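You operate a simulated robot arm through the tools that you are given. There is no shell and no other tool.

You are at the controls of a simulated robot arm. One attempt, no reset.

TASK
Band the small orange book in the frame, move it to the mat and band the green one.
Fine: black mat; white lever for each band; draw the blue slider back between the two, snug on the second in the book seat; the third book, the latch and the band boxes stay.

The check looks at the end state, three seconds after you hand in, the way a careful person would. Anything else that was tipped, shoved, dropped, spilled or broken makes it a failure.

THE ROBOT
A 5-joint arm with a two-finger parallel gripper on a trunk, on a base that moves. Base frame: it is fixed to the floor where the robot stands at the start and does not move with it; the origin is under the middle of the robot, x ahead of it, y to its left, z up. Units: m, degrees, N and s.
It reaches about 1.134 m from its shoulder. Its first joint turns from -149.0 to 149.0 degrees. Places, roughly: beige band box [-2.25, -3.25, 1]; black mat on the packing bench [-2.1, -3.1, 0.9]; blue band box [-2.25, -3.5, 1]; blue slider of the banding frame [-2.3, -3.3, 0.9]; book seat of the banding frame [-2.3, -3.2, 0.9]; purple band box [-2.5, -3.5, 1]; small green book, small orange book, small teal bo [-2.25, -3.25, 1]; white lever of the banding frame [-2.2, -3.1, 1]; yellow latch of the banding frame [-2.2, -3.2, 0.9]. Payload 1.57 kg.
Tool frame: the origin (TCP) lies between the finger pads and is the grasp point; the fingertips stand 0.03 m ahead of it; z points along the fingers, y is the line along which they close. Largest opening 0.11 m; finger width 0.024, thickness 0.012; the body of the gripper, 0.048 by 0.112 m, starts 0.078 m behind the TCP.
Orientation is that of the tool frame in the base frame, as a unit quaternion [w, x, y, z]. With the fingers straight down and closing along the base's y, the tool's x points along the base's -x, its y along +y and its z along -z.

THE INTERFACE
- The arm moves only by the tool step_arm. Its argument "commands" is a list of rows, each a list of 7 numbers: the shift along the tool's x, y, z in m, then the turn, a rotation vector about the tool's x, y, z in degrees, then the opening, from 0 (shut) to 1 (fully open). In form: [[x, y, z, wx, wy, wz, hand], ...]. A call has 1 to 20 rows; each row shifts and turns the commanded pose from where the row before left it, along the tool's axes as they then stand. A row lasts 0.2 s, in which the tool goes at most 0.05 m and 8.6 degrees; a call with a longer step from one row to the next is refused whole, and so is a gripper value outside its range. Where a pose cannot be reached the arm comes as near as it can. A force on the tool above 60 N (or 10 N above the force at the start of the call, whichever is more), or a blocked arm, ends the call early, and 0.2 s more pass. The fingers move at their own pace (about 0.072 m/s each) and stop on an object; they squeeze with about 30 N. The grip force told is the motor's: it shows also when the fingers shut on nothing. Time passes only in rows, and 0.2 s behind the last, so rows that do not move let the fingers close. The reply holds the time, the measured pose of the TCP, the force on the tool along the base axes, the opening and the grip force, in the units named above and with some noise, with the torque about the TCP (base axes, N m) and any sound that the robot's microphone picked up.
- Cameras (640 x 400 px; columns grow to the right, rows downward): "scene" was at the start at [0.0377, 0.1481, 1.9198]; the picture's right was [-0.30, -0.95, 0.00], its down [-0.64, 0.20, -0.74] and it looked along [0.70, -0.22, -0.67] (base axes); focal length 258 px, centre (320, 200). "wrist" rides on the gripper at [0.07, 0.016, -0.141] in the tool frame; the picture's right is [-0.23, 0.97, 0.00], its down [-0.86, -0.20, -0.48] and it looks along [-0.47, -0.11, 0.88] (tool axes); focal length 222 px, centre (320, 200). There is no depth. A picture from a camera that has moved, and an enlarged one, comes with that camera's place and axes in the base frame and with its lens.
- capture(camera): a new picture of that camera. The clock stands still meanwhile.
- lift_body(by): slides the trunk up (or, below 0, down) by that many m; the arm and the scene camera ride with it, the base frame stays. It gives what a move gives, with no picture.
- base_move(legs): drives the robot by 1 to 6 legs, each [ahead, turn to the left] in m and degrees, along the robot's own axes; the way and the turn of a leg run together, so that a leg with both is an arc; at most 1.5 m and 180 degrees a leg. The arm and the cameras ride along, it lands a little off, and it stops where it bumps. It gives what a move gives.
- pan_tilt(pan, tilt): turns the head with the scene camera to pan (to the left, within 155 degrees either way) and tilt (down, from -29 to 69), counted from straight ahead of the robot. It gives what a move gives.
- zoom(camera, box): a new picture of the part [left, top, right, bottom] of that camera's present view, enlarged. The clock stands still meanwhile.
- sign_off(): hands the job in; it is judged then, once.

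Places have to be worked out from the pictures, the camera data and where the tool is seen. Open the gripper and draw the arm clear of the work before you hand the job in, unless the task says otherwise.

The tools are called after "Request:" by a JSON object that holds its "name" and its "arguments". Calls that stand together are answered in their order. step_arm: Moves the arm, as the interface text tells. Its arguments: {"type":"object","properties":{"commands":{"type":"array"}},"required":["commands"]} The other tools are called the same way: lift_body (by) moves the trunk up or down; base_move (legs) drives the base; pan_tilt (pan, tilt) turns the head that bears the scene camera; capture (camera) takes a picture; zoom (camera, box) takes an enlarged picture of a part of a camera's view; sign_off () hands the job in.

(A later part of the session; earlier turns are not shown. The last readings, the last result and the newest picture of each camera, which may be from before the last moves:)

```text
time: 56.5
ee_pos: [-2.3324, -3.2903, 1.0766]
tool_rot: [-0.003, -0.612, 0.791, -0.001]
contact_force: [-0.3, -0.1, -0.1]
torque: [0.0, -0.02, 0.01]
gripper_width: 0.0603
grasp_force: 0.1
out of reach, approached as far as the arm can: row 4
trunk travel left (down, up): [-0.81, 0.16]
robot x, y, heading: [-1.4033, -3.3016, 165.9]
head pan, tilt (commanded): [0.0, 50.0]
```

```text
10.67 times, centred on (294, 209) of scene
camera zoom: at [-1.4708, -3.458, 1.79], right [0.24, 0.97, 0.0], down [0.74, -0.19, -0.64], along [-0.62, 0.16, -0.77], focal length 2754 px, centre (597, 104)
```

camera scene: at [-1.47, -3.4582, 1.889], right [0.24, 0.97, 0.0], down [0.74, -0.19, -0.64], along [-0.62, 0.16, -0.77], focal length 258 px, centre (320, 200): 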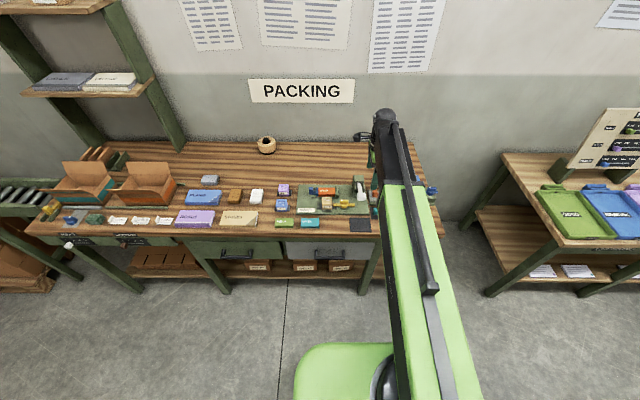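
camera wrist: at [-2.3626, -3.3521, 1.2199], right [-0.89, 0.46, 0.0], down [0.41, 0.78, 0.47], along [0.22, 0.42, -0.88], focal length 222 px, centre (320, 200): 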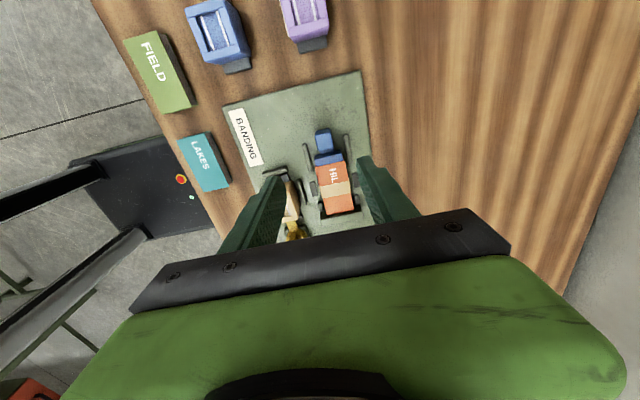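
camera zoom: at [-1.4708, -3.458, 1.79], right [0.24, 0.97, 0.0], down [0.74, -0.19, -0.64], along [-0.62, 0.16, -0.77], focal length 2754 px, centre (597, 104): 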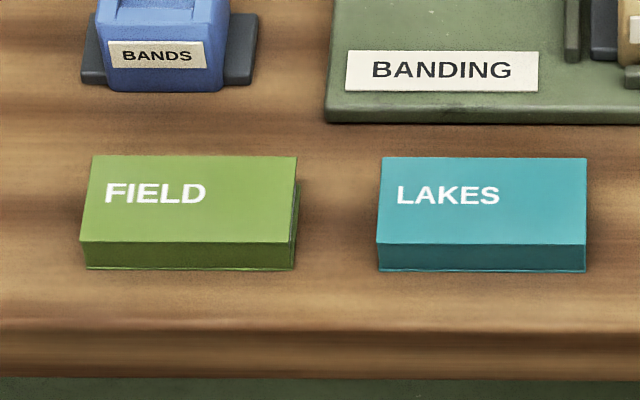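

The wrist fix gives the knob at (-2.335, -3.288), within 2 mm of the scene fix and of the tool. I trim 2 mm and lower so the fingertips come to z≈0.914, above the low rails.

Request:
{"name": "step_arm", "arguments": {"commands": [[-0.0015, 0.0015, 0, 0, 0, 0, 0.55], [0, 0, 0, 0, 0, 0, 0.55]]}}

Request:
{"name": "lift_body", "arguments": {"by": -0.09}}

Request:
{"name": "zoom", "arguments": {"camera": "wrist", "box": [230, 90, 410, 240]}}

```text
time: 57.1
ee_pos: [-2.3325, -3.2878, 1.0764]
tool_rot: [-0.004, -0.612, 0.791, -0.003]
contact_force: [-0.3, 0.2, 0.1]
torque: [0.0, 0.0, -0.01]
gripper_width: 0.0603
grasp_force: 0.1
trunk travel left (down, up): [-0.81, 0.16]
robot x, y, heading: [-1.4014, -3.3025, 166.0]
head pan, tilt (commanded): [0.0, 50.0]
```

```text
time: 58.4
ee_pos: [-2.3335, -3.2879, 0.9855]
tool_rot: [-0.004, -0.612, 0.791, -0.003]
contact_force: [-0.3, 0.5, -0.3]
torque: [-0.01, 0.02, 0.02]
gripper_width: 0.0606
grasp_force: 0.1
trunk travel left (down, up): [-0.72, 0.25]
robot x, y, heading: [-1.4034, -3.3006, 166.0]
head pan, tilt (commanded): [0.0, 50.0]
```

```text
2.67 times, centred on (320, 165) of wrist
camera zoom: at [-2.3637, -3.3499, 1.1299], right [-0.89, 0.46, 0.0], down [0.41, 0.78, 0.47], along [0.22, 0.42, -0.88], focal length 592 px, centre (320, 293)
```

zoom: 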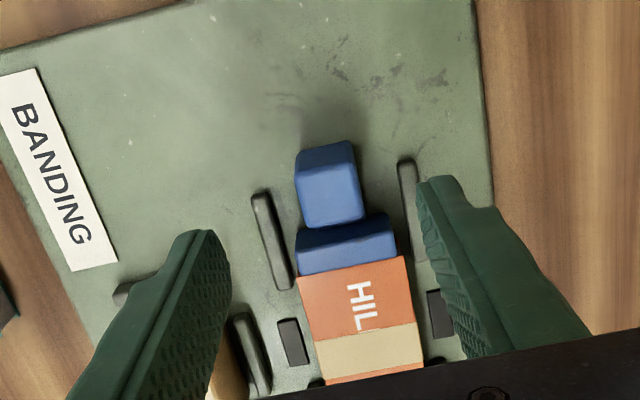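

Fingers straddle the knob with clear space. I lower the last 4 cm and close on it.

Request:
{"name": "lift_body", "arguments": {"by": -0.041}}

Request:
{"name": "step_arm", "arguments": {"commands": [[0.0, 0, 0, 0, 0, 0, 0.3], [0, 0, 0, 0, 0, 0, 0.0], [0, 0, 0, 0, 0, 0, 0.0], [0, 0, 0, 0, 0, 0, 0.0]]}}

Request:
{"name": "zoom", "arguments": {"camera": "wrist", "box": [230, 90, 410, 240]}}

```text
time: 59.2
ee_pos: [-2.3315, -3.2878, 0.946]
tool_rot: [-0.003, -0.612, 0.791, -0.002]
contact_force: [-0.6, 0.7, -0.1]
torque: [-0.04, 0.0, 0.0]
gripper_width: 0.0607
grasp_force: 0.0
trunk travel left (down, up): [-0.679, 0.291]
robot x, y, heading: [-1.4017, -3.295, 166.1]
head pan, tilt (commanded): [0.0, 50.0]
```

```text
time: 60.2
ee_pos: [-2.3364, -3.2857, 0.946]
tool_rot: [-0.007, -0.611, 0.792, -0.001]
contact_force: [-36.6, 7.5, 24.9]
torque: [0.54, 0.42, 0.05]
gripper_width: 0.0219
grasp_force: 34.8
trunk travel left (down, up): [-0.679, 0.291]
robot x, y, heading: [-1.4045, -3.2987, 165.9]
head pan, tilt (commanded): [0.0, 50.0]
```

```text
2.67 times, centred on (320, 165) of wrist
camera zoom: at [-2.366, -3.3488, 1.0885], right [-0.89, 0.47, 0.01], down [0.41, 0.78, 0.47], along [0.21, 0.42, -0.88], focal length 592 px, centre (320, 293)
```

zoom: 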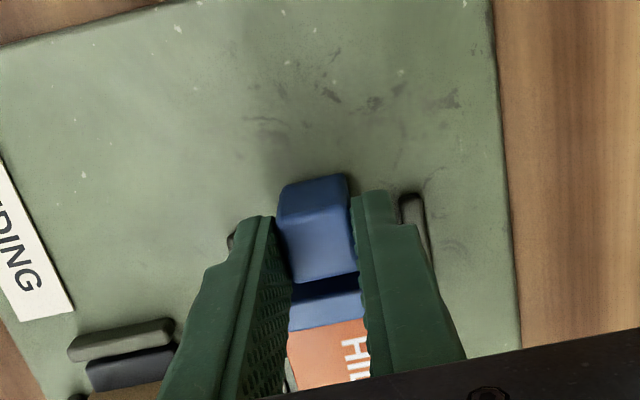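

The grip closed on the knob (22 mm) but slightly off-centre: the knob pushes the tool about 5 mm toward the wall with 37 N. I shift the command that way to relieve it.

Request:
{"name": "step_arm", "arguments": {"commands": [[0, 0.003, 0, 0, 0, 0, 0.0], [0, 0, 0, 0, 0, 0, 0.0]]}}

Request:
{"name": "step_arm", "arguments": {"commands": [[0, 0.002, 0, 0, 0, 0, 0.0], [0, 0, 0, 0, 0, 0, 0.0]]}}

```text
time: 60.8
ee_pos: [-2.3362, -3.2869, 0.9456]
tool_rot: [-0.005, -0.612, 0.791, -0.002]
contact_force: [-19.7, 6.7, 11.8]
torque: [0.08, 0.67, -0.04]
gripper_width: 0.0216
grasp_force: 35.2
trunk travel left (down, up): [-0.679, 0.291]
robot x, y, heading: [-1.4032, -3.3019, 165.9]
head pan, tilt (commanded): [0.0, 50.0]
```

```text
time: 61.4
ee_pos: [-2.3363, -3.2872, 0.9462]
tool_rot: [-0.003, -0.612, 0.791, -0.005]
contact_force: [8.7, -0.8, -9.8]
torque: [-0.51, 0.3, -0.06]
gripper_width: 0.0218
grasp_force: 34.8
trunk travel left (down, up): [-0.679, 0.291]
robot x, y, heading: [-1.3981, -3.3054, 165.8]
head pan, tilt (commanded): [0.0, 50.0]
```

Relieved. I now draw the slider straight back to the left in small steps, about 3 cm.

Request:
{"name": "step_arm", "arguments": {"commands": [[0.006, 0, 0, 0, 0, 0, 0.0], [0.006, 0, 0, 0, 0, 0, 0.0], [0.006, 0, 0, 0, 0, 0, 0.0], [0.006, 0, 0, 0, 0, 0, 0.0], [0.006, 0, 0, 0, 0, 0, 0.0], [0, 0, 0, 0, 0, 0, 0.0]]}}

Request:
{"name": "zoom", "arguments": {"camera": "wrist", "box": [230, 90, 410, 240]}}

```text
time: 62.8
ee_pos: [-2.3447, -3.3157, 0.9453]
tool_rot: [0.0, -0.613, 0.79, -0.005]
contact_force: [33.0, -7.0, -32.1]
torque: [-0.15, -0.2, 0.07]
gripper_width: 0.022
grasp_force: 34.7
trunk travel left (down, up): [-0.679, 0.291]
robot x, y, heading: [-1.4017, -3.3006, 165.7]
head pan, tilt (commanded): [0.0, 50.0]
```

```text
2.67 times, centred on (320, 165) of wrist
camera zoom: at [-2.3761, -3.3785, 1.0882], right [-0.89, 0.46, -0.01], down [0.41, 0.78, 0.47], along [0.23, 0.42, -0.88], focal length 592 px, centre (320, 293)
```

zoom: 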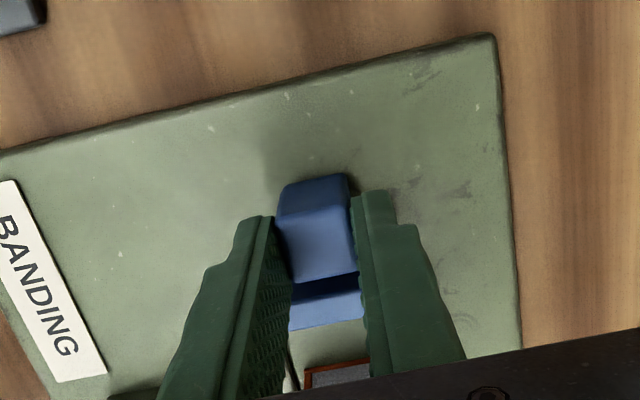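

The slider came back 3 cm and the gap beside the book is open. I release the knob, rise, and look.

Request:
{"name": "step_arm", "arguments": {"commands": [[0, -0.003, 0, 0, 0, 0, 0.0], [0, 0, 0, 0, 0, 0, 0.3], [0, 0, 0, 0, 0, 0, 0.55], [0, 0, 0, 0, 0, 0, 0.55]]}}

Request:
{"name": "lift_body", "arguments": {"by": 0.09}}

Request:
{"name": "capture", "arguments": {"camera": "wrist"}}

Request:
{"name": "zoom", "arguments": {"camera": "wrist", "box": [230, 90, 410, 240]}}

Request:
{"name": "zoom", "arguments": {"camera": "scene", "box": [270, 140, 370, 220]}}

```text
time: 63.8
ee_pos: [-2.3431, -3.3159, 0.9458]
tool_rot: [-0.003, -0.612, 0.791, -0.003]
contact_force: [0.0, -0.2, -0.2]
torque: [0.01, 0.02, -0.04]
gripper_width: 0.0605
grasp_force: 0.1
trunk travel left (down, up): [-0.679, 0.291]
robot x, y, heading: [-1.4005, -3.3016, 165.9]
head pan, tilt (commanded): [0.0, 50.0]
```

```text
time: 65.1
ee_pos: [-2.3429, -3.316, 1.0367]
tool_rot: [-0.004, -0.612, 0.791, -0.002]
contact_force: [-0.1, -0.4, 0.7]
torque: [-0.01, -0.03, 0.01]
gripper_width: 0.0602
grasp_force: 0.0
trunk travel left (down, up): [-0.769, 0.201]
robot x, y, heading: [-1.4008, -3.3035, 165.8]
head pan, tilt (commanded): [0.0, 50.0]
```

```text
taken
camera wrist: at [-2.3738, -3.3777, 1.1787], right [-0.89, 0.46, 0.0], down [0.41, 0.78, 0.47], along [0.22, 0.42, -0.88], focal length 222 px, centre (320, 200)
```

wrist: 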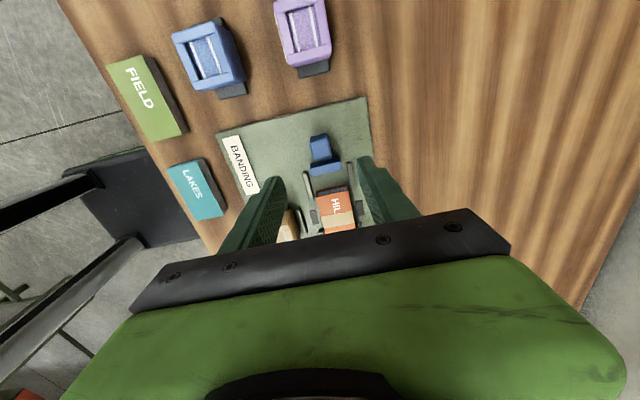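

```text
2.67 times, centred on (320, 165) of wrist
camera zoom: at [-2.3738, -3.3777, 1.1787], right [-0.89, 0.46, 0.0], down [0.41, 0.78, 0.47], along [0.22, 0.42, -0.88], focal length 592 px, centre (320, 293)
```

zoom: 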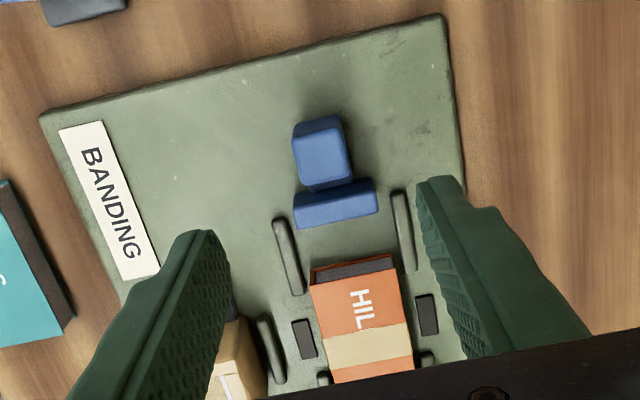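

```text
5.00 times, centred on (320, 180) of scene
camera zoom: at [-1.4711, -3.4582, 1.749], right [0.24, 0.97, 0.0], down [0.74, -0.19, -0.64], along [-0.62, 0.16, -0.77], focal length 1291 px, centre (320, 300)
```

zoom: 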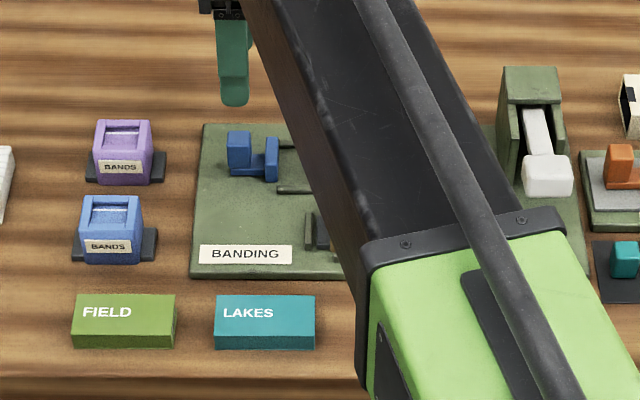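

The slider stays back with its knob free. I move over the orange book with a slightly wider opening and look again from above.

Request:
{"name": "step_arm", "arguments": {"commands": [[-0.036, -0.001, 0, 0, 0, 0, 0.65], [-0.036, -0.001, 0, 0, 0, 0, 0.65], [-0.036, -0.001, 0, 0, 0, 0, 0.65], [0, 0, 0, 0, 0, 0, 0.65]]}}

Request:
{"name": "zoom", "arguments": {"camera": "wrist", "box": [230, 90, 410, 240]}}

Request:
{"name": "zoom", "arguments": {"camera": "scene", "box": [270, 140, 370, 220]}}

```text
time: 66.1
ee_pos: [-2.312, -3.2112, 1.036]
tool_rot: [-0.004, -0.612, 0.791, -0.003]
contact_force: [0.3, 0.5, 1.1]
torque: [0.02, 0.01, 0.01]
gripper_width: 0.0717
grasp_force: 0.0
trunk travel left (down, up): [-0.769, 0.201]
robot x, y, heading: [-1.402, -3.3002, 165.8]
head pan, tilt (commanded): [0.0, 50.0]
```

```text
2.67 times, centred on (320, 165) of wrist
camera zoom: at [-2.3432, -3.2743, 1.1788], right [-0.89, 0.46, 0.0], down [0.41, 0.78, 0.47], along [0.22, 0.42, -0.88], focal length 592 px, centre (320, 293)
```

zoom: 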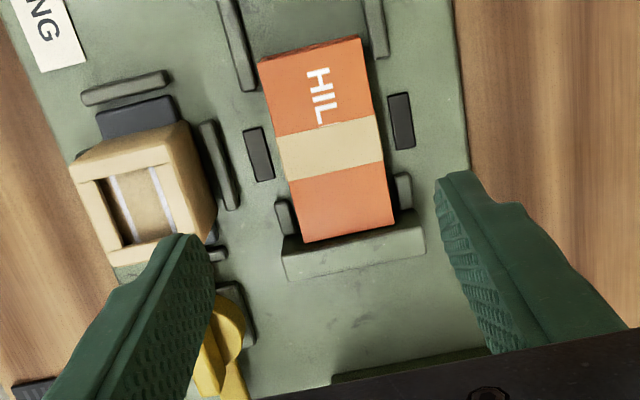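

```text
5.00 times, centred on (320, 180) of scene
camera zoom: at [-1.471, -3.4581, 1.749], right [0.24, 0.97, 0.0], down [0.74, -0.19, -0.64], along [-0.62, 0.16, -0.77], focal length 1291 px, centre (320, 300)
```

zoom: 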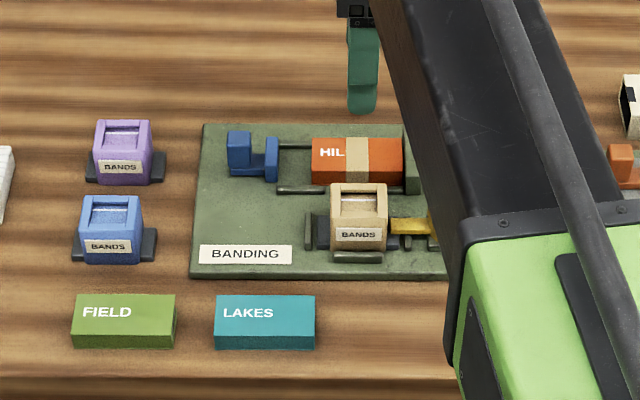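

The view is good: the book centre lies about 4 mm toward the wall and 3.5 mm left of the tool axis (same offset the knob showed). I trim by that and look closer at the dark pads beside the book, where the fingers will come down.

Request:
{"name": "step_arm", "arguments": {"commands": [[0.0035, 0.0042, 0, 0, 0, 0, 0.65], [0, 0, 0, 0, 0, 0, 0.65]]}}

Request:
{"name": "lift_body", "arguments": {"by": -0.07}}

Request:
{"name": "zoom", "arguments": {"camera": "wrist", "box": [240, 100, 400, 220]}}

```text
time: 66.7
ee_pos: [-2.3175, -3.2143, 1.0358]
tool_rot: [-0.003, -0.612, 0.791, -0.003]
contact_force: [0.3, -0.2, -0.5]
torque: [-0.01, 0.01, 0.01]
gripper_width: 0.0715
grasp_force: 0.1
trunk travel left (down, up): [-0.769, 0.201]
robot x, y, heading: [-1.4026, -3.3034, 165.8]
head pan, tilt (commanded): [0.0, 50.0]
```

```text
time: 67.8
ee_pos: [-2.3166, -3.2154, 0.9663]
tool_rot: [-0.003, -0.612, 0.791, -0.003]
contact_force: [0.9, 0.3, 0.4]
torque: [0.03, 0.0, -0.01]
gripper_width: 0.0715
grasp_force: 0.0
trunk travel left (down, up): [-0.699, 0.271]
robot x, y, heading: [-1.3993, -3.3042, 165.9]
head pan, tilt (commanded): [0.0, 50.0]
```

```text
3.33 times, centred on (320, 160) of wrist
camera zoom: at [-2.3481, -3.2773, 1.1089], right [-0.89, 0.46, 0.0], down [0.41, 0.78, 0.47], along [0.22, 0.42, -0.88], focal length 740 px, centre (320, 333)
```

zoom: 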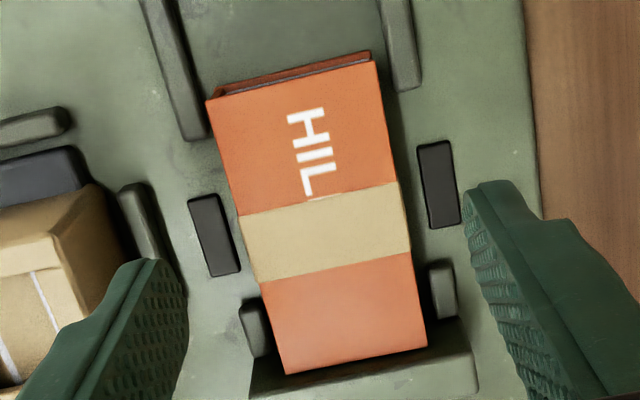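

Centred within about 1 mm; the pads look nearly flat. I trim 1 mm and lower so the tips come to about 0.905, checking force.

Request:
{"name": "step_arm", "arguments": {"commands": [[0, 0.001, 0, 0, 0, 0, 0.65], [0, 0, 0, 0, 0, 0, 0.65]]}}

Request:
{"name": "lift_body", "arguments": {"by": -0.026}}

Request:
{"name": "lift_body", "arguments": {"by": -0.005}}

Request:
{"name": "zoom", "arguments": {"camera": "wrist", "box": [240, 100, 400, 220]}}

```text
time: 68.4
ee_pos: [-2.3167, -3.2155, 0.9658]
tool_rot: [-0.003, -0.613, 0.79, -0.002]
contact_force: [-0.2, 0.2, 0.2]
torque: [0.01, -0.02, 0.01]
gripper_width: 0.0718
grasp_force: 0.0
trunk travel left (down, up): [-0.699, 0.271]
robot x, y, heading: [-1.4047, -3.3001, 166.1]
head pan, tilt (commanded): [0.0, 50.0]
```

```text
time: 69.1
ee_pos: [-2.3182, -3.2155, 0.9392]
tool_rot: [-0.004, -0.612, 0.791, -0.003]
contact_force: [-0.6, 0.1, -0.3]
torque: [-0.02, 0.0, 0.03]
gripper_width: 0.0713
grasp_force: 0.0
trunk travel left (down, up): [-0.673, 0.297]
robot x, y, heading: [-1.4014, -3.3008, 166.0]
head pan, tilt (commanded): [0.0, 50.0]
```

```text
time: 69.6
ee_pos: [-2.3185, -3.2149, 0.9357]
tool_rot: [-0.004, -0.613, 0.79, -0.002]
contact_force: [0.1, 1.0, 0.0]
torque: [0.01, 0.01, 0.01]
gripper_width: 0.0716
grasp_force: 0.1
trunk travel left (down, up): [-0.668, 0.302]
robot x, y, heading: [-1.4006, -3.3024, 165.5]
head pan, tilt (commanded): [0.0, 50.0]
```

```text
3.33 times, centred on (320, 160) of wrist
camera zoom: at [-2.3487, -3.2771, 1.0778], right [-0.89, 0.46, 0.0], down [0.41, 0.78, 0.47], along [0.22, 0.42, -0.88], focal length 740 px, centre (320, 333)
```

zoom: 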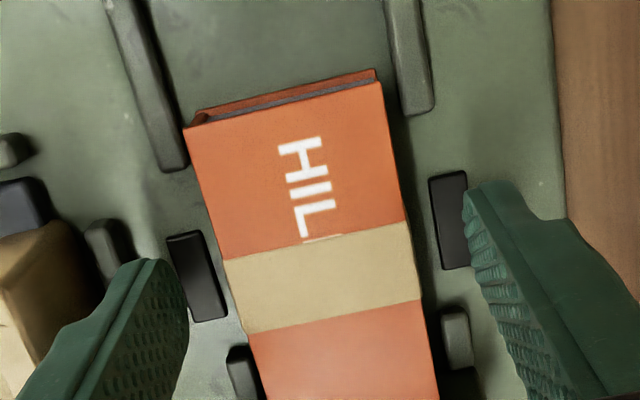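

No contact; tips are around 0.905 with the book between them. I close on the book and read the grip.

Request:
{"name": "lift_body", "arguments": {"by": -0.002}}

Request:
{"name": "step_arm", "arguments": {"commands": [[0.0, 0, 0, 0, 0, 0, 0.5], [0, 0, 0, 0, 0, 0, 0.3], [0, 0, 0, 0, 0, 0, 0.3], [0, 0, 0, 0, 0, 0, 0.3]]}}

Request:
{"name": "zoom", "arguments": {"camera": "wrist", "box": [240, 100, 400, 220]}}

```text
time: 70.2
ee_pos: [-2.3173, -3.2145, 0.9337]
tool_rot: [-0.004, -0.612, 0.791, -0.002]
contact_force: [0.1, -0.1, 0.6]
torque: [-0.01, -0.02, 0.01]
gripper_width: 0.0713
grasp_force: 0.0
trunk travel left (down, up): [-0.666, 0.304]
robot x, y, heading: [-1.4026, -3.3004, 166.1]
head pan, tilt (commanded): [0.0, 50.0]
```

```text
time: 71.2
ee_pos: [-2.3176, -3.2158, 0.9326]
tool_rot: [-0.003, -0.612, 0.791, -0.003]
contact_force: [-0.5, 0.1, -0.5]
torque: [0.01, -0.01, -0.01]
gripper_width: 0.0443
grasp_force: 30.3
trunk travel left (down, up): [-0.666, 0.304]
robot x, y, heading: [-1.4018, -3.2983, 165.9]
head pan, tilt (commanded): [0.0, 50.0]
```

```text
3.33 times, centred on (320, 160) of wrist
camera zoom: at [-2.3488, -3.2772, 1.0758], right [-0.89, 0.46, 0.0], down [0.41, 0.78, 0.47], along [0.22, 0.42, -0.88], focal length 740 px, centre (320, 333)
```

zoom: 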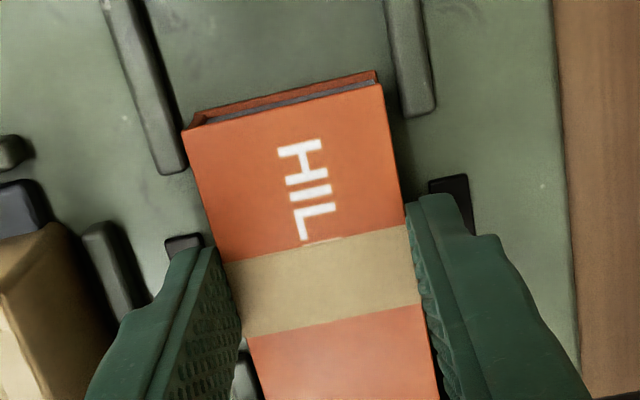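

The book is held (44 mm, 30 N, no side force). I lift it 12 cm, check that it came along, and only then travel.

Request:
{"name": "lift_body", "arguments": {"by": 0.02}}

Request:
{"name": "lift_body", "arguments": {"by": 0.1}}

Request:
{"name": "capture", "arguments": {"camera": "wrist"}}

Request:
{"name": "zoom", "arguments": {"camera": "scene", "box": [270, 140, 370, 220]}}

```text
time: 71.8
ee_pos: [-2.3179, -3.2147, 0.9528]
tool_rot: [-0.003, -0.612, 0.791, -0.002]
contact_force: [0.2, 0.3, -0.1]
torque: [-0.01, -0.01, -0.01]
gripper_width: 0.0441
grasp_force: 29.5
trunk travel left (down, up): [-0.686, 0.284]
robot x, y, heading: [-1.4027, -3.3016, 165.7]
head pan, tilt (commanded): [0.0, 50.0]
```

```text
time: 73.2
ee_pos: [-2.3174, -3.2146, 1.0532]
tool_rot: [-0.003, -0.612, 0.791, -0.003]
contact_force: [0.3, 0.4, -0.2]
torque: [0.01, -0.01, -0.02]
gripper_width: 0.044
grasp_force: 29.7
trunk travel left (down, up): [-0.786, 0.184]
robot x, y, heading: [-1.4034, -3.3016, 166.2]
head pan, tilt (commanded): [0.0, 50.0]
```

```text
taken
camera wrist: at [-2.3489, -3.2772, 1.1957], right [-0.89, 0.46, 0.0], down [0.41, 0.78, 0.47], along [0.22, 0.42, -0.88], focal length 222 px, centre (320, 200)
```

wrist: 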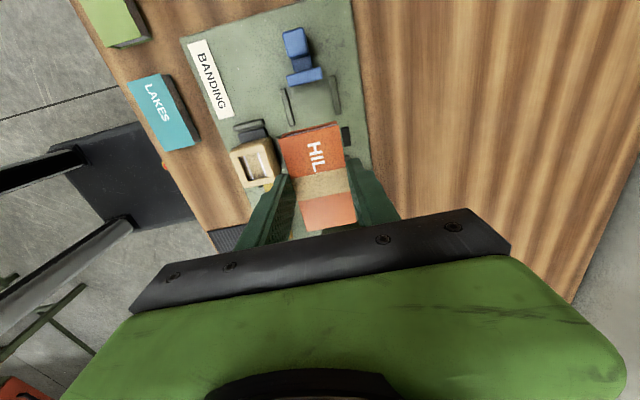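

```text
5.00 times, centred on (320, 180) of scene
camera zoom: at [-1.4712, -3.4582, 1.766], right [0.24, 0.97, 0.0], down [0.74, -0.19, -0.64], along [-0.62, 0.16, -0.77], focal length 1291 px, centre (320, 300)
```

zoom: 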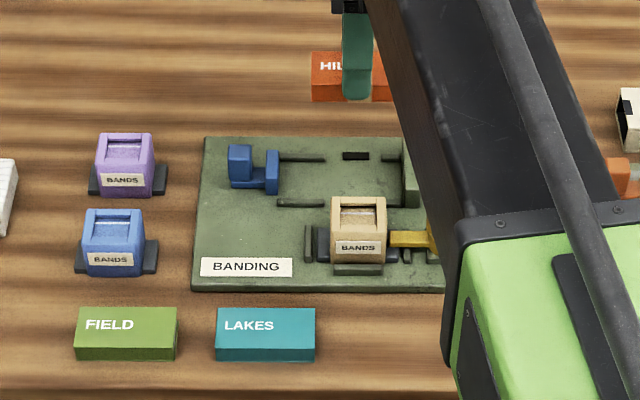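

The orange book hangs level in the gripper and the seat is empty. I carry it over to the mat at this height.

Request:
{"name": "step_arm", "arguments": {"commands": [[-0.0267, -0.0313, 0, 0, 0, 0, 0.3], [-0.0267, -0.0313, 0, 0, 0, 0, 0.3], [-0.0267, -0.0313, 0, 0, 0, 0, 0.3], [-0.0267, -0.0313, 0, 0, 0, 0, 0.3], [-0.0267, -0.0313, 0, 0, 0, 0, 0.3], [-0.0267, -0.0313, 0, 0, 0, 0, 0.3], [0, 0, 0, 0, 0, 0, 0.3]]}}

Request:
{"name": "capture", "arguments": {"camera": "wrist"}}

Request:
{"name": "zoom", "arguments": {"camera": "scene", "box": [300, 150, 420, 250]}}

```text
time: 74.8
ee_pos: [-2.0948, -3.1108, 1.0521]
tool_rot: [-0.004, -0.613, 0.79, -0.003]
contact_force: [-0.3, -0.3, 0.0]
torque: [0.01, -0.03, 0.02]
gripper_width: 0.0438
grasp_force: 29.8
trunk travel left (down, up): [-0.786, 0.184]
robot x, y, heading: [-1.4041, -3.3043, 165.8]
head pan, tilt (commanded): [0.0, 50.0]
```

```text
taken
camera wrist: at [-2.1259, -3.1719, 1.1957], right [-0.89, 0.46, 0.0], down [0.41, 0.78, 0.47], along [0.22, 0.42, -0.88], focal length 222 px, centre (320, 200)
```

wrist: 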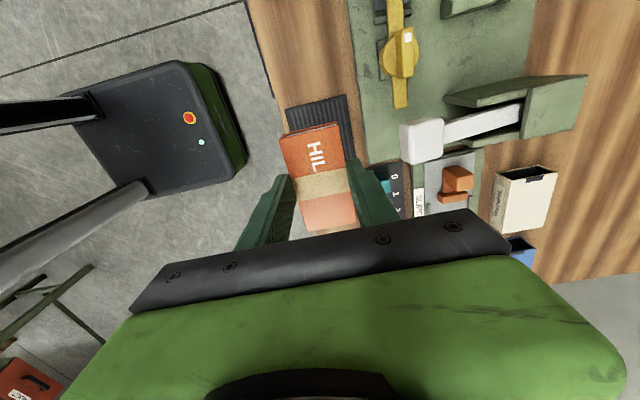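

```text
4.00 times, centred on (360, 200) of scene
camera zoom: at [-1.4713, -3.4581, 1.766], right [0.24, 0.97, 0.0], down [0.74, -0.19, -0.64], along [-0.62, 0.16, -0.77], focal length 1033 px, centre (160, 200)
```

zoom: 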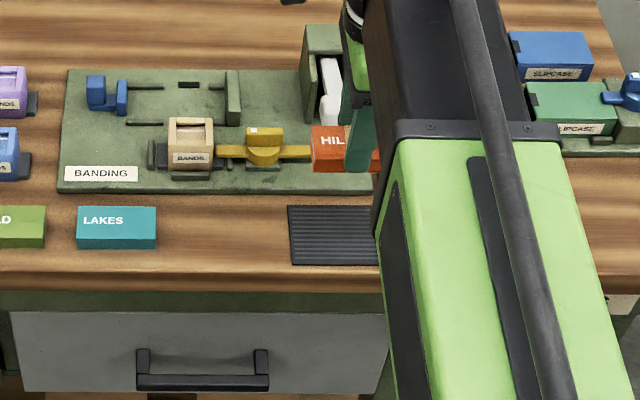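

The book is above the mat, centred within a few mm by my fix. I lower part way and check its ends against the mat edges.

Request:
{"name": "lift_body", "arguments": {"by": -0.09}}

Request:
{"name": "zoom", "arguments": {"camera": "wrist", "box": [220, 60, 420, 260]}}

Request:
{"name": "zoom", "arguments": {"camera": "scene", "box": [320, 150, 400, 220]}}

```text
time: 76.0
ee_pos: [-2.0952, -3.1106, 0.9635]
tool_rot: [-0.003, -0.612, 0.791, -0.003]
contact_force: [-0.5, -0.1, -1.1]
torque: [0.0, 0.0, 0.0]
gripper_width: 0.0441
grasp_force: 29.7
trunk travel left (down, up): [-0.696, 0.274]
robot x, y, heading: [-1.4008, -3.3006, 165.7]
head pan, tilt (commanded): [0.0, 50.0]
```

```text
2.00 times, centred on (320, 160) of wrist
camera zoom: at [-2.1259, -3.1722, 1.1059], right [-0.89, 0.46, 0.0], down [0.41, 0.78, 0.47], along [0.22, 0.42, -0.88], focal length 444 px, centre (320, 280)
```

zoom: 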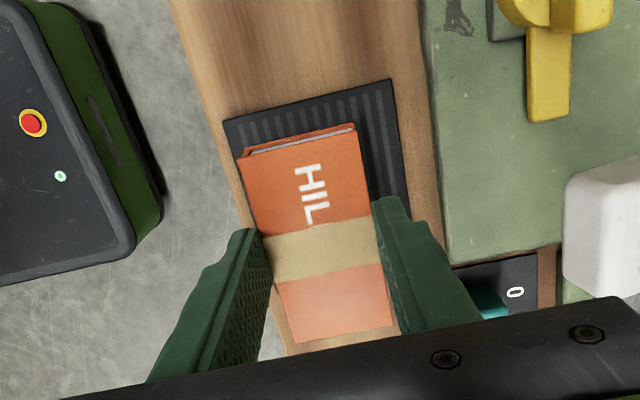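

```text
5.71 times, centred on (360, 185) of scene
camera zoom: at [-1.4709, -3.4581, 1.676], right [0.24, 0.97, 0.0], down [0.74, -0.19, -0.64], along [-0.62, 0.16, -0.77], focal length 1475 px, centre (91, 286)
```

zoom: 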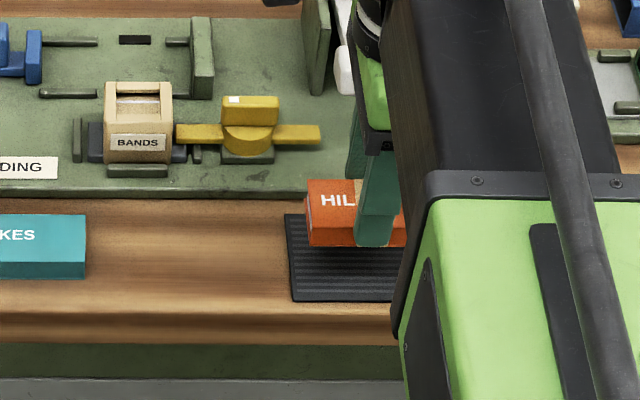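

Margins to the mat edges are about 5 mm lengthwise; I shift 2 mm right and 2 mm back to centre, then lower until it touches.

Request:
{"name": "step_arm", "arguments": {"commands": [[-0.002, 0.002, 0, 0, 0, 0, 0.3], [0, 0, 0, 0, 0, 0, 0.3]]}}

Request:
{"name": "lift_body", "arguments": {"by": -0.033}}

Request:
{"name": "lift_body", "arguments": {"by": -0.003}}

Request:
{"name": "lift_body", "arguments": {"by": -0.003}}

Request:
{"name": "zoom", "arguments": {"camera": "scene", "box": [330, 140, 390, 200]}}

```text
time: 76.6
ee_pos: [-2.0978, -3.1067, 0.9628]
tool_rot: [-0.003, -0.612, 0.791, -0.002]
contact_force: [0.6, -0.2, -0.4]
torque: [0.0, 0.01, 0.04]
gripper_width: 0.0439
grasp_force: 29.7
trunk travel left (down, up): [-0.696, 0.274]
robot x, y, heading: [-1.3987, -3.2981, 166.0]
head pan, tilt (commanded): [0.0, 50.0]
```

```text
time: 77.4
ee_pos: [-2.0961, -3.1069, 0.9314]
tool_rot: [-0.003, -0.612, 0.791, -0.003]
contact_force: [0.6, 1.0, -0.8]
torque: [-0.04, 0.02, 0.01]
gripper_width: 0.0442
grasp_force: 29.9
trunk travel left (down, up): [-0.663, 0.307]
robot x, y, heading: [-1.4026, -3.3042, 165.6]
head pan, tilt (commanded): [0.0, 50.0]
```

```text
time: 77.9
ee_pos: [-2.0972, -3.1065, 0.9264]
tool_rot: [-0.004, -0.612, 0.791, -0.002]
contact_force: [0.6, -0.1, 0.0]
torque: [0.0, 0.03, 0.02]
gripper_width: 0.044
grasp_force: 29.8
trunk travel left (down, up): [-0.66, 0.31]
robot x, y, heading: [-1.4009, -3.3013, 165.8]
head pan, tilt (commanded): [0.0, 50.0]
```

```text
time: 78.4
ee_pos: [-2.0971, -3.1072, 0.924]
tool_rot: [-0.004, -0.612, 0.791, -0.002]
contact_force: [-1.7, 0.1, 6.7]
torque: [0.05, 0.02, 0.01]
gripper_width: 0.0439
grasp_force: 30.6
trunk travel left (down, up): [-0.657, 0.313]
robot x, y, heading: [-1.4012, -3.3025, 165.8]
head pan, tilt (commanded): [0.0, 50.0]
```

```text
6.67 times, centred on (360, 170) of scene
camera zoom: at [-1.4705, -3.4582, 1.6372], right [0.24, 0.97, 0.0], down [0.74, -0.19, -0.64], along [-0.62, 0.16, -0.77], focal length 1721 px, centre (53, 400)
```

zoom: 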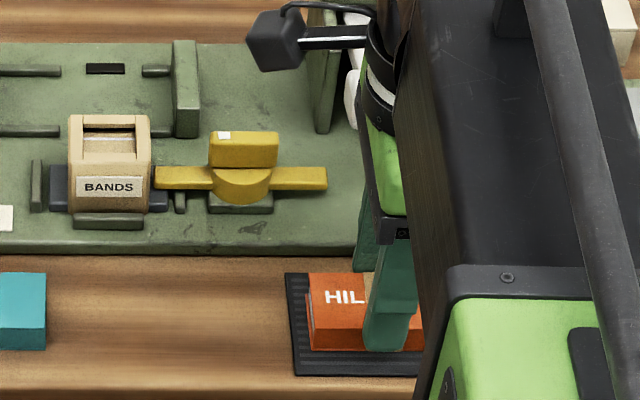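

The book touched down on the mat (6.7 N). I open only a little so the rear finger stays clear of the frame plate, then rise.

Request:
{"name": "step_arm", "arguments": {"commands": [[0, 0, 0, 0, 0, 0, 0.45], [0, 0, 0, 0, 0, 0, 0.5], [0, 0, 0, 0, 0, 0, 0.5]]}}

Request:
{"name": "lift_body", "arguments": {"by": 0.02}}

Request:
{"name": "lift_body", "arguments": {"by": 0.11}}

Request:
{"name": "capture", "arguments": {"camera": "wrist"}}

Request:
{"name": "zoom", "arguments": {"camera": "wrist", "box": [220, 60, 420, 260]}}

```text
time: 79.2
ee_pos: [-2.0962, -3.1071, 0.9244]
tool_rot: [-0.003, -0.612, 0.791, -0.002]
contact_force: [-0.6, -0.1, -0.4]
torque: [0.0, -0.01, 0.0]
gripper_width: 0.055
grasp_force: 0.1
trunk travel left (down, up): [-0.657, 0.313]
robot x, y, heading: [-1.4012, -3.2994, 165.8]
head pan, tilt (commanded): [0.0, 50.0]
```

```text
time: 79.9
ee_pos: [-2.0972, -3.1082, 0.9438]
tool_rot: [-0.003, -0.612, 0.791, -0.003]
contact_force: [0.0, 1.4, 0.2]
torque: [0.0, -0.02, 0.02]
gripper_width: 0.0549
grasp_force: 0.0
trunk travel left (down, up): [-0.677, 0.293]
robot x, y, heading: [-1.3981, -3.2997, 165.8]
head pan, tilt (commanded): [0.0, 50.0]
```

```text
time: 81.3
ee_pos: [-2.0969, -3.107, 1.0537]
tool_rot: [-0.003, -0.612, 0.791, -0.003]
contact_force: [0.2, -0.1, 0.7]
torque: [-0.03, -0.01, 0.02]
gripper_width: 0.0551
grasp_force: 0.1
trunk travel left (down, up): [-0.787, 0.183]
robot x, y, heading: [-1.3995, -3.3017, 166.0]
head pan, tilt (commanded): [0.0, 50.0]
```

```text
taken
camera wrist: at [-2.1277, -3.1693, 1.1968], right [-0.89, 0.46, 0.0], down [0.41, 0.78, 0.47], along [0.22, 0.42, -0.88], focal length 222 px, centre (320, 200)
```

wrist: 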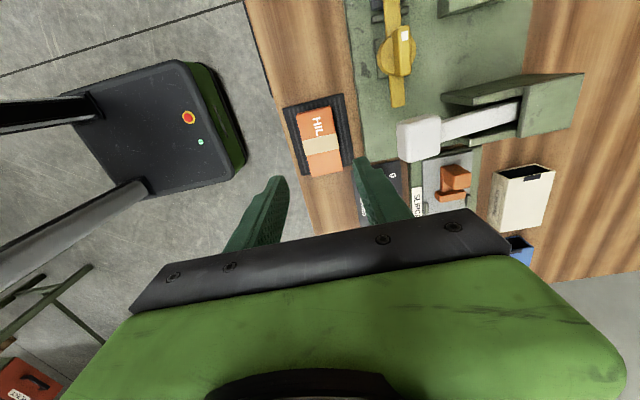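

```text
2.00 times, centred on (320, 160) of wrist
camera zoom: at [-2.1277, -3.1693, 1.1968], right [-0.89, 0.46, 0.0], down [0.41, 0.78, 0.47], along [0.22, 0.42, -0.88], focal length 444 px, centre (320, 280)
```

zoom: 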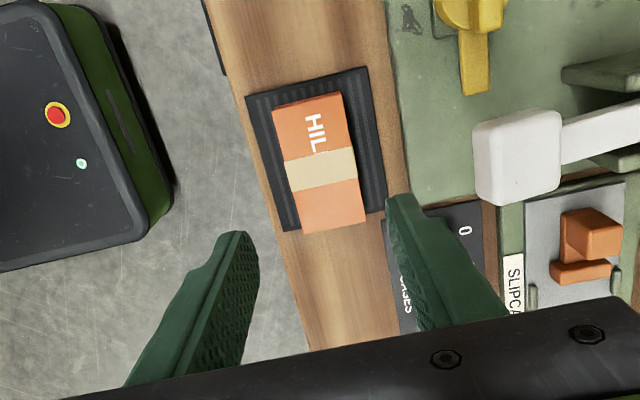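

The orange book lies on the mat; I will re-check its centring from the scene camera once the arm is away. Next I move left over the green book, which I place at about (-2.186, -3.450).

Request:
{"name": "step_arm", "arguments": {"commands": [[0.0443, 0, 0, 0, 0, 0, 0.65], [0.0443, 0, 0, 0, 0, 0, 0.65], [0.0443, 0, 0, 0, 0, 0, 0.65], [0.0443, 0, 0, 0, 0, 0, 0.65], [0.0443, 0, 0, 0, 0, 0, 0.65], [0.0443, 0, 0, 0, 0, 0, 0.65], [0.0443, 0, 0, 0, 0, 0, 0.65], [0.0443, 0, 0, 0, 0, 0, 0.65], [0, 0, 0, 0, 0, 0, 0.65]]}}

Request:
{"name": "capture", "arguments": {"camera": "wrist"}}

Request:
{"name": "capture", "arguments": {"camera": "scene"}}

Request:
{"name": "zoom", "arguments": {"camera": "scene", "box": [320, 180, 400, 240]}}

```text
time: 83.3
ee_pos: [-2.1845, -3.4487, 1.0551]
tool_rot: [-0.003, -0.612, 0.791, -0.003]
contact_force: [-0.3, 0.3, 0.3]
torque: [-0.01, -0.04, 0.03]
gripper_width: 0.0716
grasp_force: 0.0
trunk travel left (down, up): [-0.787, 0.183]
robot x, y, heading: [-1.3997, -3.3008, 166.2]
head pan, tilt (commanded): [0.0, 50.0]
```

```text
taken
camera wrist: at [-2.2158, -3.5119, 1.1969], right [-0.89, 0.46, 0.0], down [0.41, 0.78, 0.47], along [0.22, 0.42, -0.88], focal length 222 px, centre (320, 200)
```

wrist: 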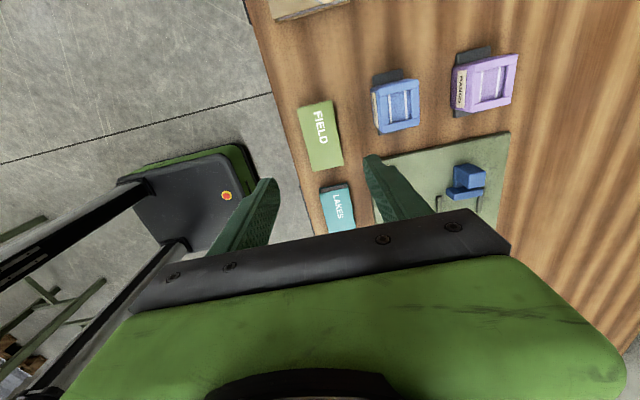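

```text
taken
camera scene: at [-1.4709, -3.458, 1.767], right [0.24, 0.97, 0.0], down [0.74, -0.19, -0.64], along [-0.62, 0.16, -0.77], focal length 258 px, centre (320, 200)
```

scene: 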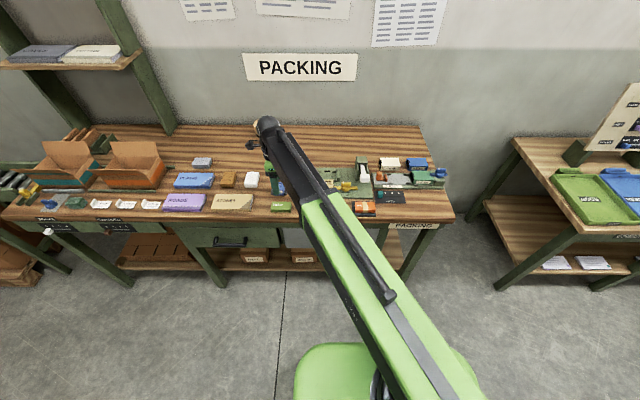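

```text
6.67 times, centred on (360, 210) of scene
camera zoom: at [-1.4709, -3.458, 1.767], right [0.24, 0.97, 0.0], down [0.74, -0.19, -0.64], along [-0.62, 0.16, -0.77], focal length 1721 px, centre (53, 133)
```

zoom: 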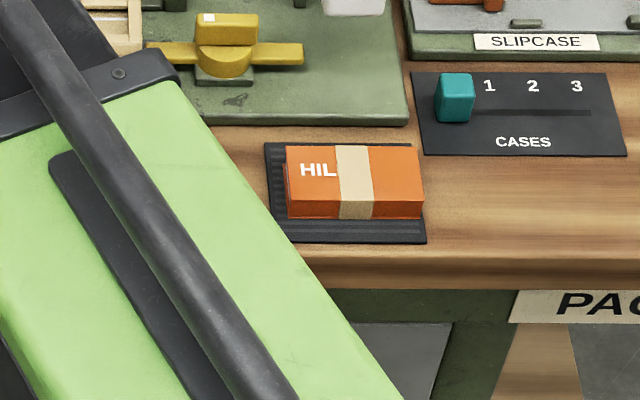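

From this side the orange book sits about 4 mm too far right on the mat (right end flush with the edge); I will re-centre it later. Now I fix the green book's place from the wrist view.

Request:
{"name": "zoom", "arguments": {"camera": "wrist", "box": [230, 90, 410, 240]}}

```text
2.67 times, centred on (320, 165) of wrist
camera zoom: at [-2.2158, -3.5119, 1.1969], right [-0.89, 0.46, 0.0], down [0.41, 0.78, 0.47], along [0.22, 0.42, -0.88], focal length 592 px, centre (320, 293)
```

zoom: 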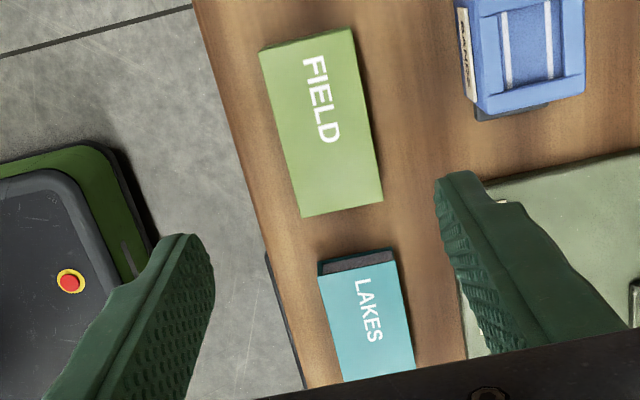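

The green book centre is about 3.8 mm left and 2.6 mm toward the wall of the tool axis. I trim, come down part way and check again.

Request:
{"name": "step_arm", "arguments": {"commands": [[0.0038, 0.0026, 0, 0, 0, 0, 0.65], [0, 0, 0, 0, 0, 0, 0.65]]}}

Request:
{"name": "lift_body", "arguments": {"by": -0.1}}

Request:
{"name": "zoom", "arguments": {"camera": "wrist", "box": [240, 100, 400, 220]}}

```text
time: 83.9
ee_pos: [-2.1889, -3.4516, 1.0542]
tool_rot: [-0.003, -0.612, 0.791, -0.003]
contact_force: [0.7, -0.1, 0.2]
torque: [0.03, -0.01, -0.01]
gripper_width: 0.0714
grasp_force: 0.1
trunk travel left (down, up): [-0.787, 0.183]
robot x, y, heading: [-1.4028, -3.3038, 166.0]
head pan, tilt (commanded): [0.0, 50.0]
```

```text
time: 85.2
ee_pos: [-2.1885, -3.4506, 0.9537]
tool_rot: [-0.003, -0.613, 0.79, -0.002]
contact_force: [-0.7, 0.2, 0.0]
torque: [-0.03, -0.04, 0.01]
gripper_width: 0.0717
grasp_force: 0.1
trunk travel left (down, up): [-0.687, 0.283]
robot x, y, heading: [-1.4031, -3.3033, 166.0]
head pan, tilt (commanded): [0.0, 50.0]
```

```text
3.33 times, centred on (320, 160) of wrist
camera zoom: at [-2.2197, -3.514, 1.0969], right [-0.89, 0.46, 0.0], down [0.41, 0.78, 0.47], along [0.22, 0.42, -0.88], focal length 740 px, centre (320, 333)
```

zoom: 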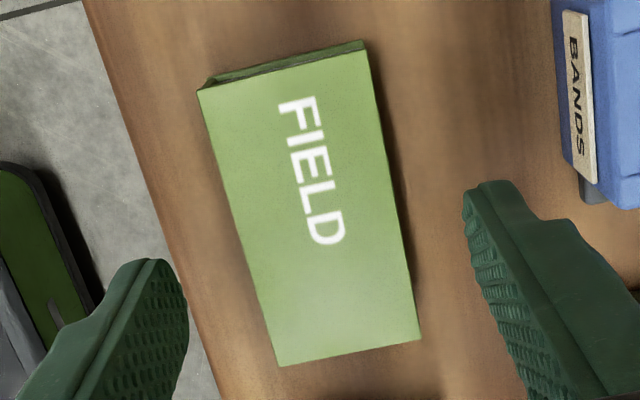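

Centred within 1 mm front-to-back; 2 mm to the left remains. I trim that and lower to grip height just above the bench.

Request:
{"name": "step_arm", "arguments": {"commands": [[0.002, 0, 0, 0, 0, 0, 0.65], [0, 0, 0, 0, 0, 0, 0.65]]}}

Request:
{"name": "lift_body", "arguments": {"by": -0.026}}

Request:
{"name": "lift_body", "arguments": {"by": -0.004}}

Request:
{"name": "step_arm", "arguments": {"commands": [[0.0, 0, 0, 0, 0, 0, 0.5], [0, 0, 0, 0, 0, 0, 0.3], [0, 0, 0, 0, 0, 0, 0.3], [0, 0, 0, 0, 0, 0, 0.3]]}}

Request:
{"name": "zoom", "arguments": {"camera": "wrist", "box": [240, 100, 400, 220]}}

```text
time: 85.8
ee_pos: [-2.1897, -3.4538, 0.9535]
tool_rot: [-0.003, -0.612, 0.791, -0.003]
contact_force: [0.4, -0.3, 0.5]
torque: [-0.01, 0.0, -0.01]
gripper_width: 0.0715
grasp_force: 0.0
trunk travel left (down, up): [-0.687, 0.283]
robot x, y, heading: [-1.3988, -3.2982, 165.6]
head pan, tilt (commanded): [0.0, 50.0]
```

```text
time: 86.6
ee_pos: [-2.1895, -3.4531, 0.9283]
tool_rot: [-0.004, -0.612, 0.791, -0.003]
contact_force: [-0.1, -0.8, 0.1]
torque: [-0.01, 0.01, 0.02]
gripper_width: 0.0714
grasp_force: 0.0
trunk travel left (down, up): [-0.661, 0.309]
robot x, y, heading: [-1.3983, -3.302, 165.8]
head pan, tilt (commanded): [0.0, 50.0]
```

```text
time: 87.1
ee_pos: [-2.1905, -3.4536, 0.9249]
tool_rot: [-0.003, -0.612, 0.791, -0.003]
contact_force: [0.8, -0.5, 0.5]
torque: [0.03, 0.01, -0.03]
gripper_width: 0.0712
grasp_force: 0.0
trunk travel left (down, up): [-0.657, 0.313]
robot x, y, heading: [-1.402, -3.2999, 165.9]
head pan, tilt (commanded): [0.0, 50.0]
```

```text
time: 88.1
ee_pos: [-2.1897, -3.4533, 0.9243]
tool_rot: [-0.003, -0.612, 0.791, -0.002]
contact_force: [-0.2, 0.0, 0.4]
torque: [0.01, -0.03, 0.03]
gripper_width: 0.0439
grasp_force: 29.5
trunk travel left (down, up): [-0.657, 0.313]
robot x, y, heading: [-1.3979, -3.3006, 165.9]
head pan, tilt (commanded): [0.0, 50.0]
```

```text
3.33 times, centred on (320, 160) of wrist
camera zoom: at [-2.2204, -3.5161, 1.0668], right [-0.89, 0.46, 0.0], down [0.41, 0.78, 0.47], along [0.22, 0.42, -0.88], focal length 740 px, centre (320, 333)
```

zoom: 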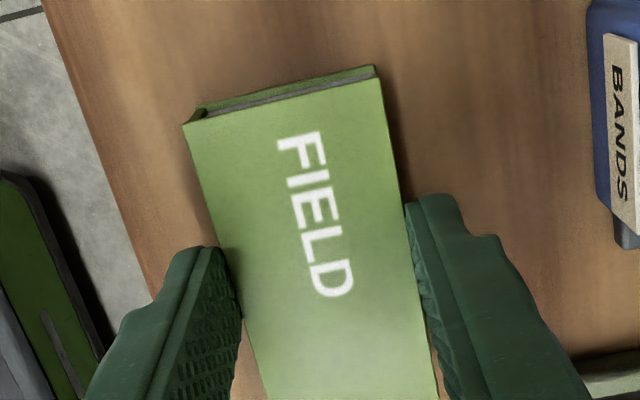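

The green book is held (44 mm, 29.5 N). I lift it 13 cm and carry it to the pose at which I gripped the orange book in the seat, 1 mm short of the stop.

Request:
{"name": "lift_body", "arguments": {"by": 0.02}}

Request:
{"name": "lift_body", "arguments": {"by": 0.11}}

Request:
{"name": "step_arm", "arguments": {"commands": [[-0.02819, 0.0262, 0, 0, 0, 0, 0.3], [-0.02819, 0.0262, 0, 0, 0, 0, 0.3], [-0.02819, 0.0262, 0, 0, 0, 0, 0.3], [-0.02819, 0.0262, 0, 0, 0, 0, 0.3], [-0.02819, 0.0262, 0, 0, 0, 0, 0.3], [-0.02819, 0.0262, 0, 0, 0, 0, 0.3], [-0.02819, 0.0262, 0, 0, 0, 0, 0.3], [0, 0, 0, 0, 0, 0, 0.3]]}}

Request:
{"name": "step_arm", "arguments": {"commands": [[0, 0, 0, 0, 0, 0, 0.3], [0, 0, 0, 0, 0, 0, 0.3]]}}

Request:
{"name": "capture", "arguments": {"camera": "wrist"}}

```text
time: 88.8
ee_pos: [-2.1886, -3.4546, 0.9446]
tool_rot: [-0.004, -0.612, 0.791, -0.003]
contact_force: [-0.2, 0.3, -1.0]
torque: [0.02, 0.0, 0.02]
gripper_width: 0.0441
grasp_force: 30.0
trunk travel left (down, up): [-0.677, 0.293]
robot x, y, heading: [-1.4031, -3.3019, 166.2]
head pan, tilt (commanded): [0.0, 50.0]
```

```text
time: 90.2
ee_pos: [-2.1888, -3.4534, 1.0538]
tool_rot: [-0.004, -0.612, 0.791, -0.004]
contact_force: [1.0, 0.3, -0.6]
torque: [-0.06, -0.03, 0.02]
gripper_width: 0.0438
grasp_force: 29.9
trunk travel left (down, up): [-0.787, 0.183]
robot x, y, heading: [-1.406, -3.3017, 165.9]
head pan, tilt (commanded): [0.0, 50.0]
```

```text
time: 92.0
ee_pos: [-2.3177, -3.2175, 1.0546]
tool_rot: [-0.003, -0.612, 0.791, -0.003]
contact_force: [0.1, 0.1, -1.6]
torque: [-0.02, 0.01, -0.01]
gripper_width: 0.0438
grasp_force: 29.6
trunk travel left (down, up): [-0.787, 0.183]
robot x, y, heading: [-1.4005, -3.2997, 166.1]
head pan, tilt (commanded): [0.0, 50.0]
```

```text
time: 92.6
ee_pos: [-2.3178, -3.216, 1.0536]
tool_rot: [-0.004, -0.613, 0.79, -0.002]
contact_force: [0.1, -0.2, -0.6]
torque: [0.01, 0.02, -0.01]
gripper_width: 0.0442
grasp_force: 30.0
trunk travel left (down, up): [-0.787, 0.183]
robot x, y, heading: [-1.4033, -3.3045, 166.0]
head pan, tilt (commanded): [0.0, 50.0]
```

```text
taken
camera wrist: at [-2.3485, -3.2788, 1.1967], right [-0.89, 0.46, 0.0], down [0.41, 0.78, 0.47], along [0.22, 0.42, -0.88], focal length 222 px, centre (320, 200)
```

wrist: 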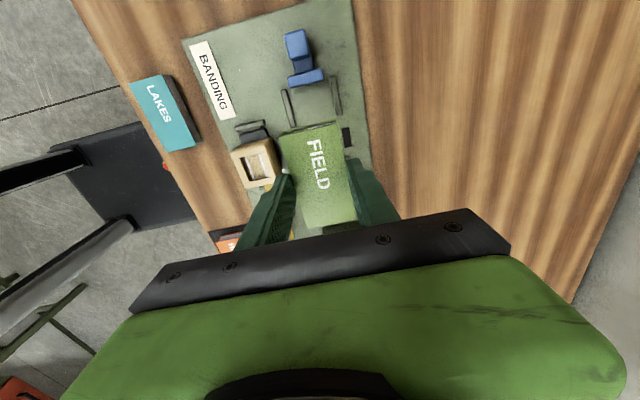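

I am over the seat, about 0.8 mm short toward the wall compared with the earlier grip pose. I correct that and lower to just above the rails for a check.

Request:
{"name": "step_arm", "arguments": {"commands": [[0, 0.0008, 0, 0, 0, 0, 0.3], [0, 0, 0, 0, 0, 0, 0.3]]}}

Request:
{"name": "lift_body", "arguments": {"by": -0.099}}

Request:
{"name": "zoom", "arguments": {"camera": "wrist", "box": [230, 90, 410, 240]}}

Request:
{"name": "zoom", "arguments": {"camera": "scene", "box": [280, 110, 360, 180]}}

```text
time: 93.2
ee_pos: [-2.3175, -3.2165, 1.0543]
tool_rot: [-0.003, -0.612, 0.79, -0.003]
contact_force: [0.3, 0.8, -0.5]
torque: [-0.03, 0.0, 0.0]
gripper_width: 0.0439
grasp_force: 29.9
trunk travel left (down, up): [-0.787, 0.183]
robot x, y, heading: [-1.3984, -3.3017, 165.8]
head pan, tilt (commanded): [0.0, 50.0]
```

```text
time: 94.5
ee_pos: [-2.3167, -3.2162, 0.955]
tool_rot: [-0.003, -0.612, 0.791, -0.003]
contact_force: [0.2, -0.1, 0.2]
torque: [0.0, 0.05, -0.02]
gripper_width: 0.0438
grasp_force: 29.9
trunk travel left (down, up): [-0.688, 0.282]
robot x, y, heading: [-1.4006, -3.2998, 166.1]
head pan, tilt (commanded): [0.0, 50.0]
```

```text
2.67 times, centred on (320, 165) of wrist
camera zoom: at [-2.3483, -3.2787, 1.0979], right [-0.89, 0.46, 0.0], down [0.41, 0.78, 0.47], along [0.22, 0.42, -0.88], focal length 592 px, centre (320, 293)
```

zoom: 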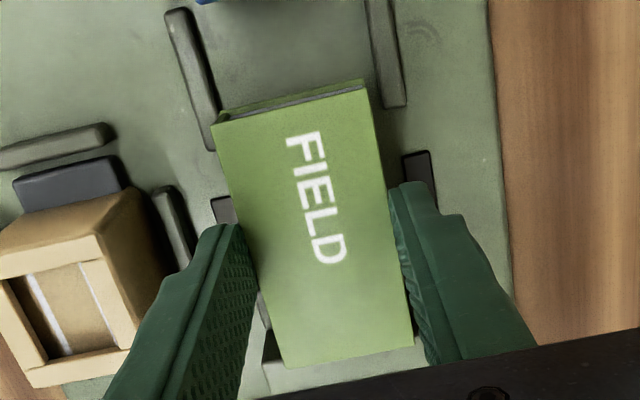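

```text
5.71 times, centred on (320, 145) of scene
camera zoom: at [-1.471, -3.4581, 1.668], right [0.24, 0.97, 0.0], down [0.74, -0.19, -0.64], along [-0.62, 0.16, -0.77], focal length 1475 px, centre (320, 514)
```

zoom: 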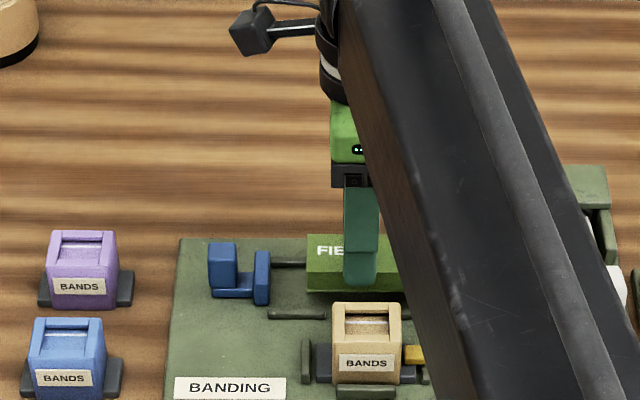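

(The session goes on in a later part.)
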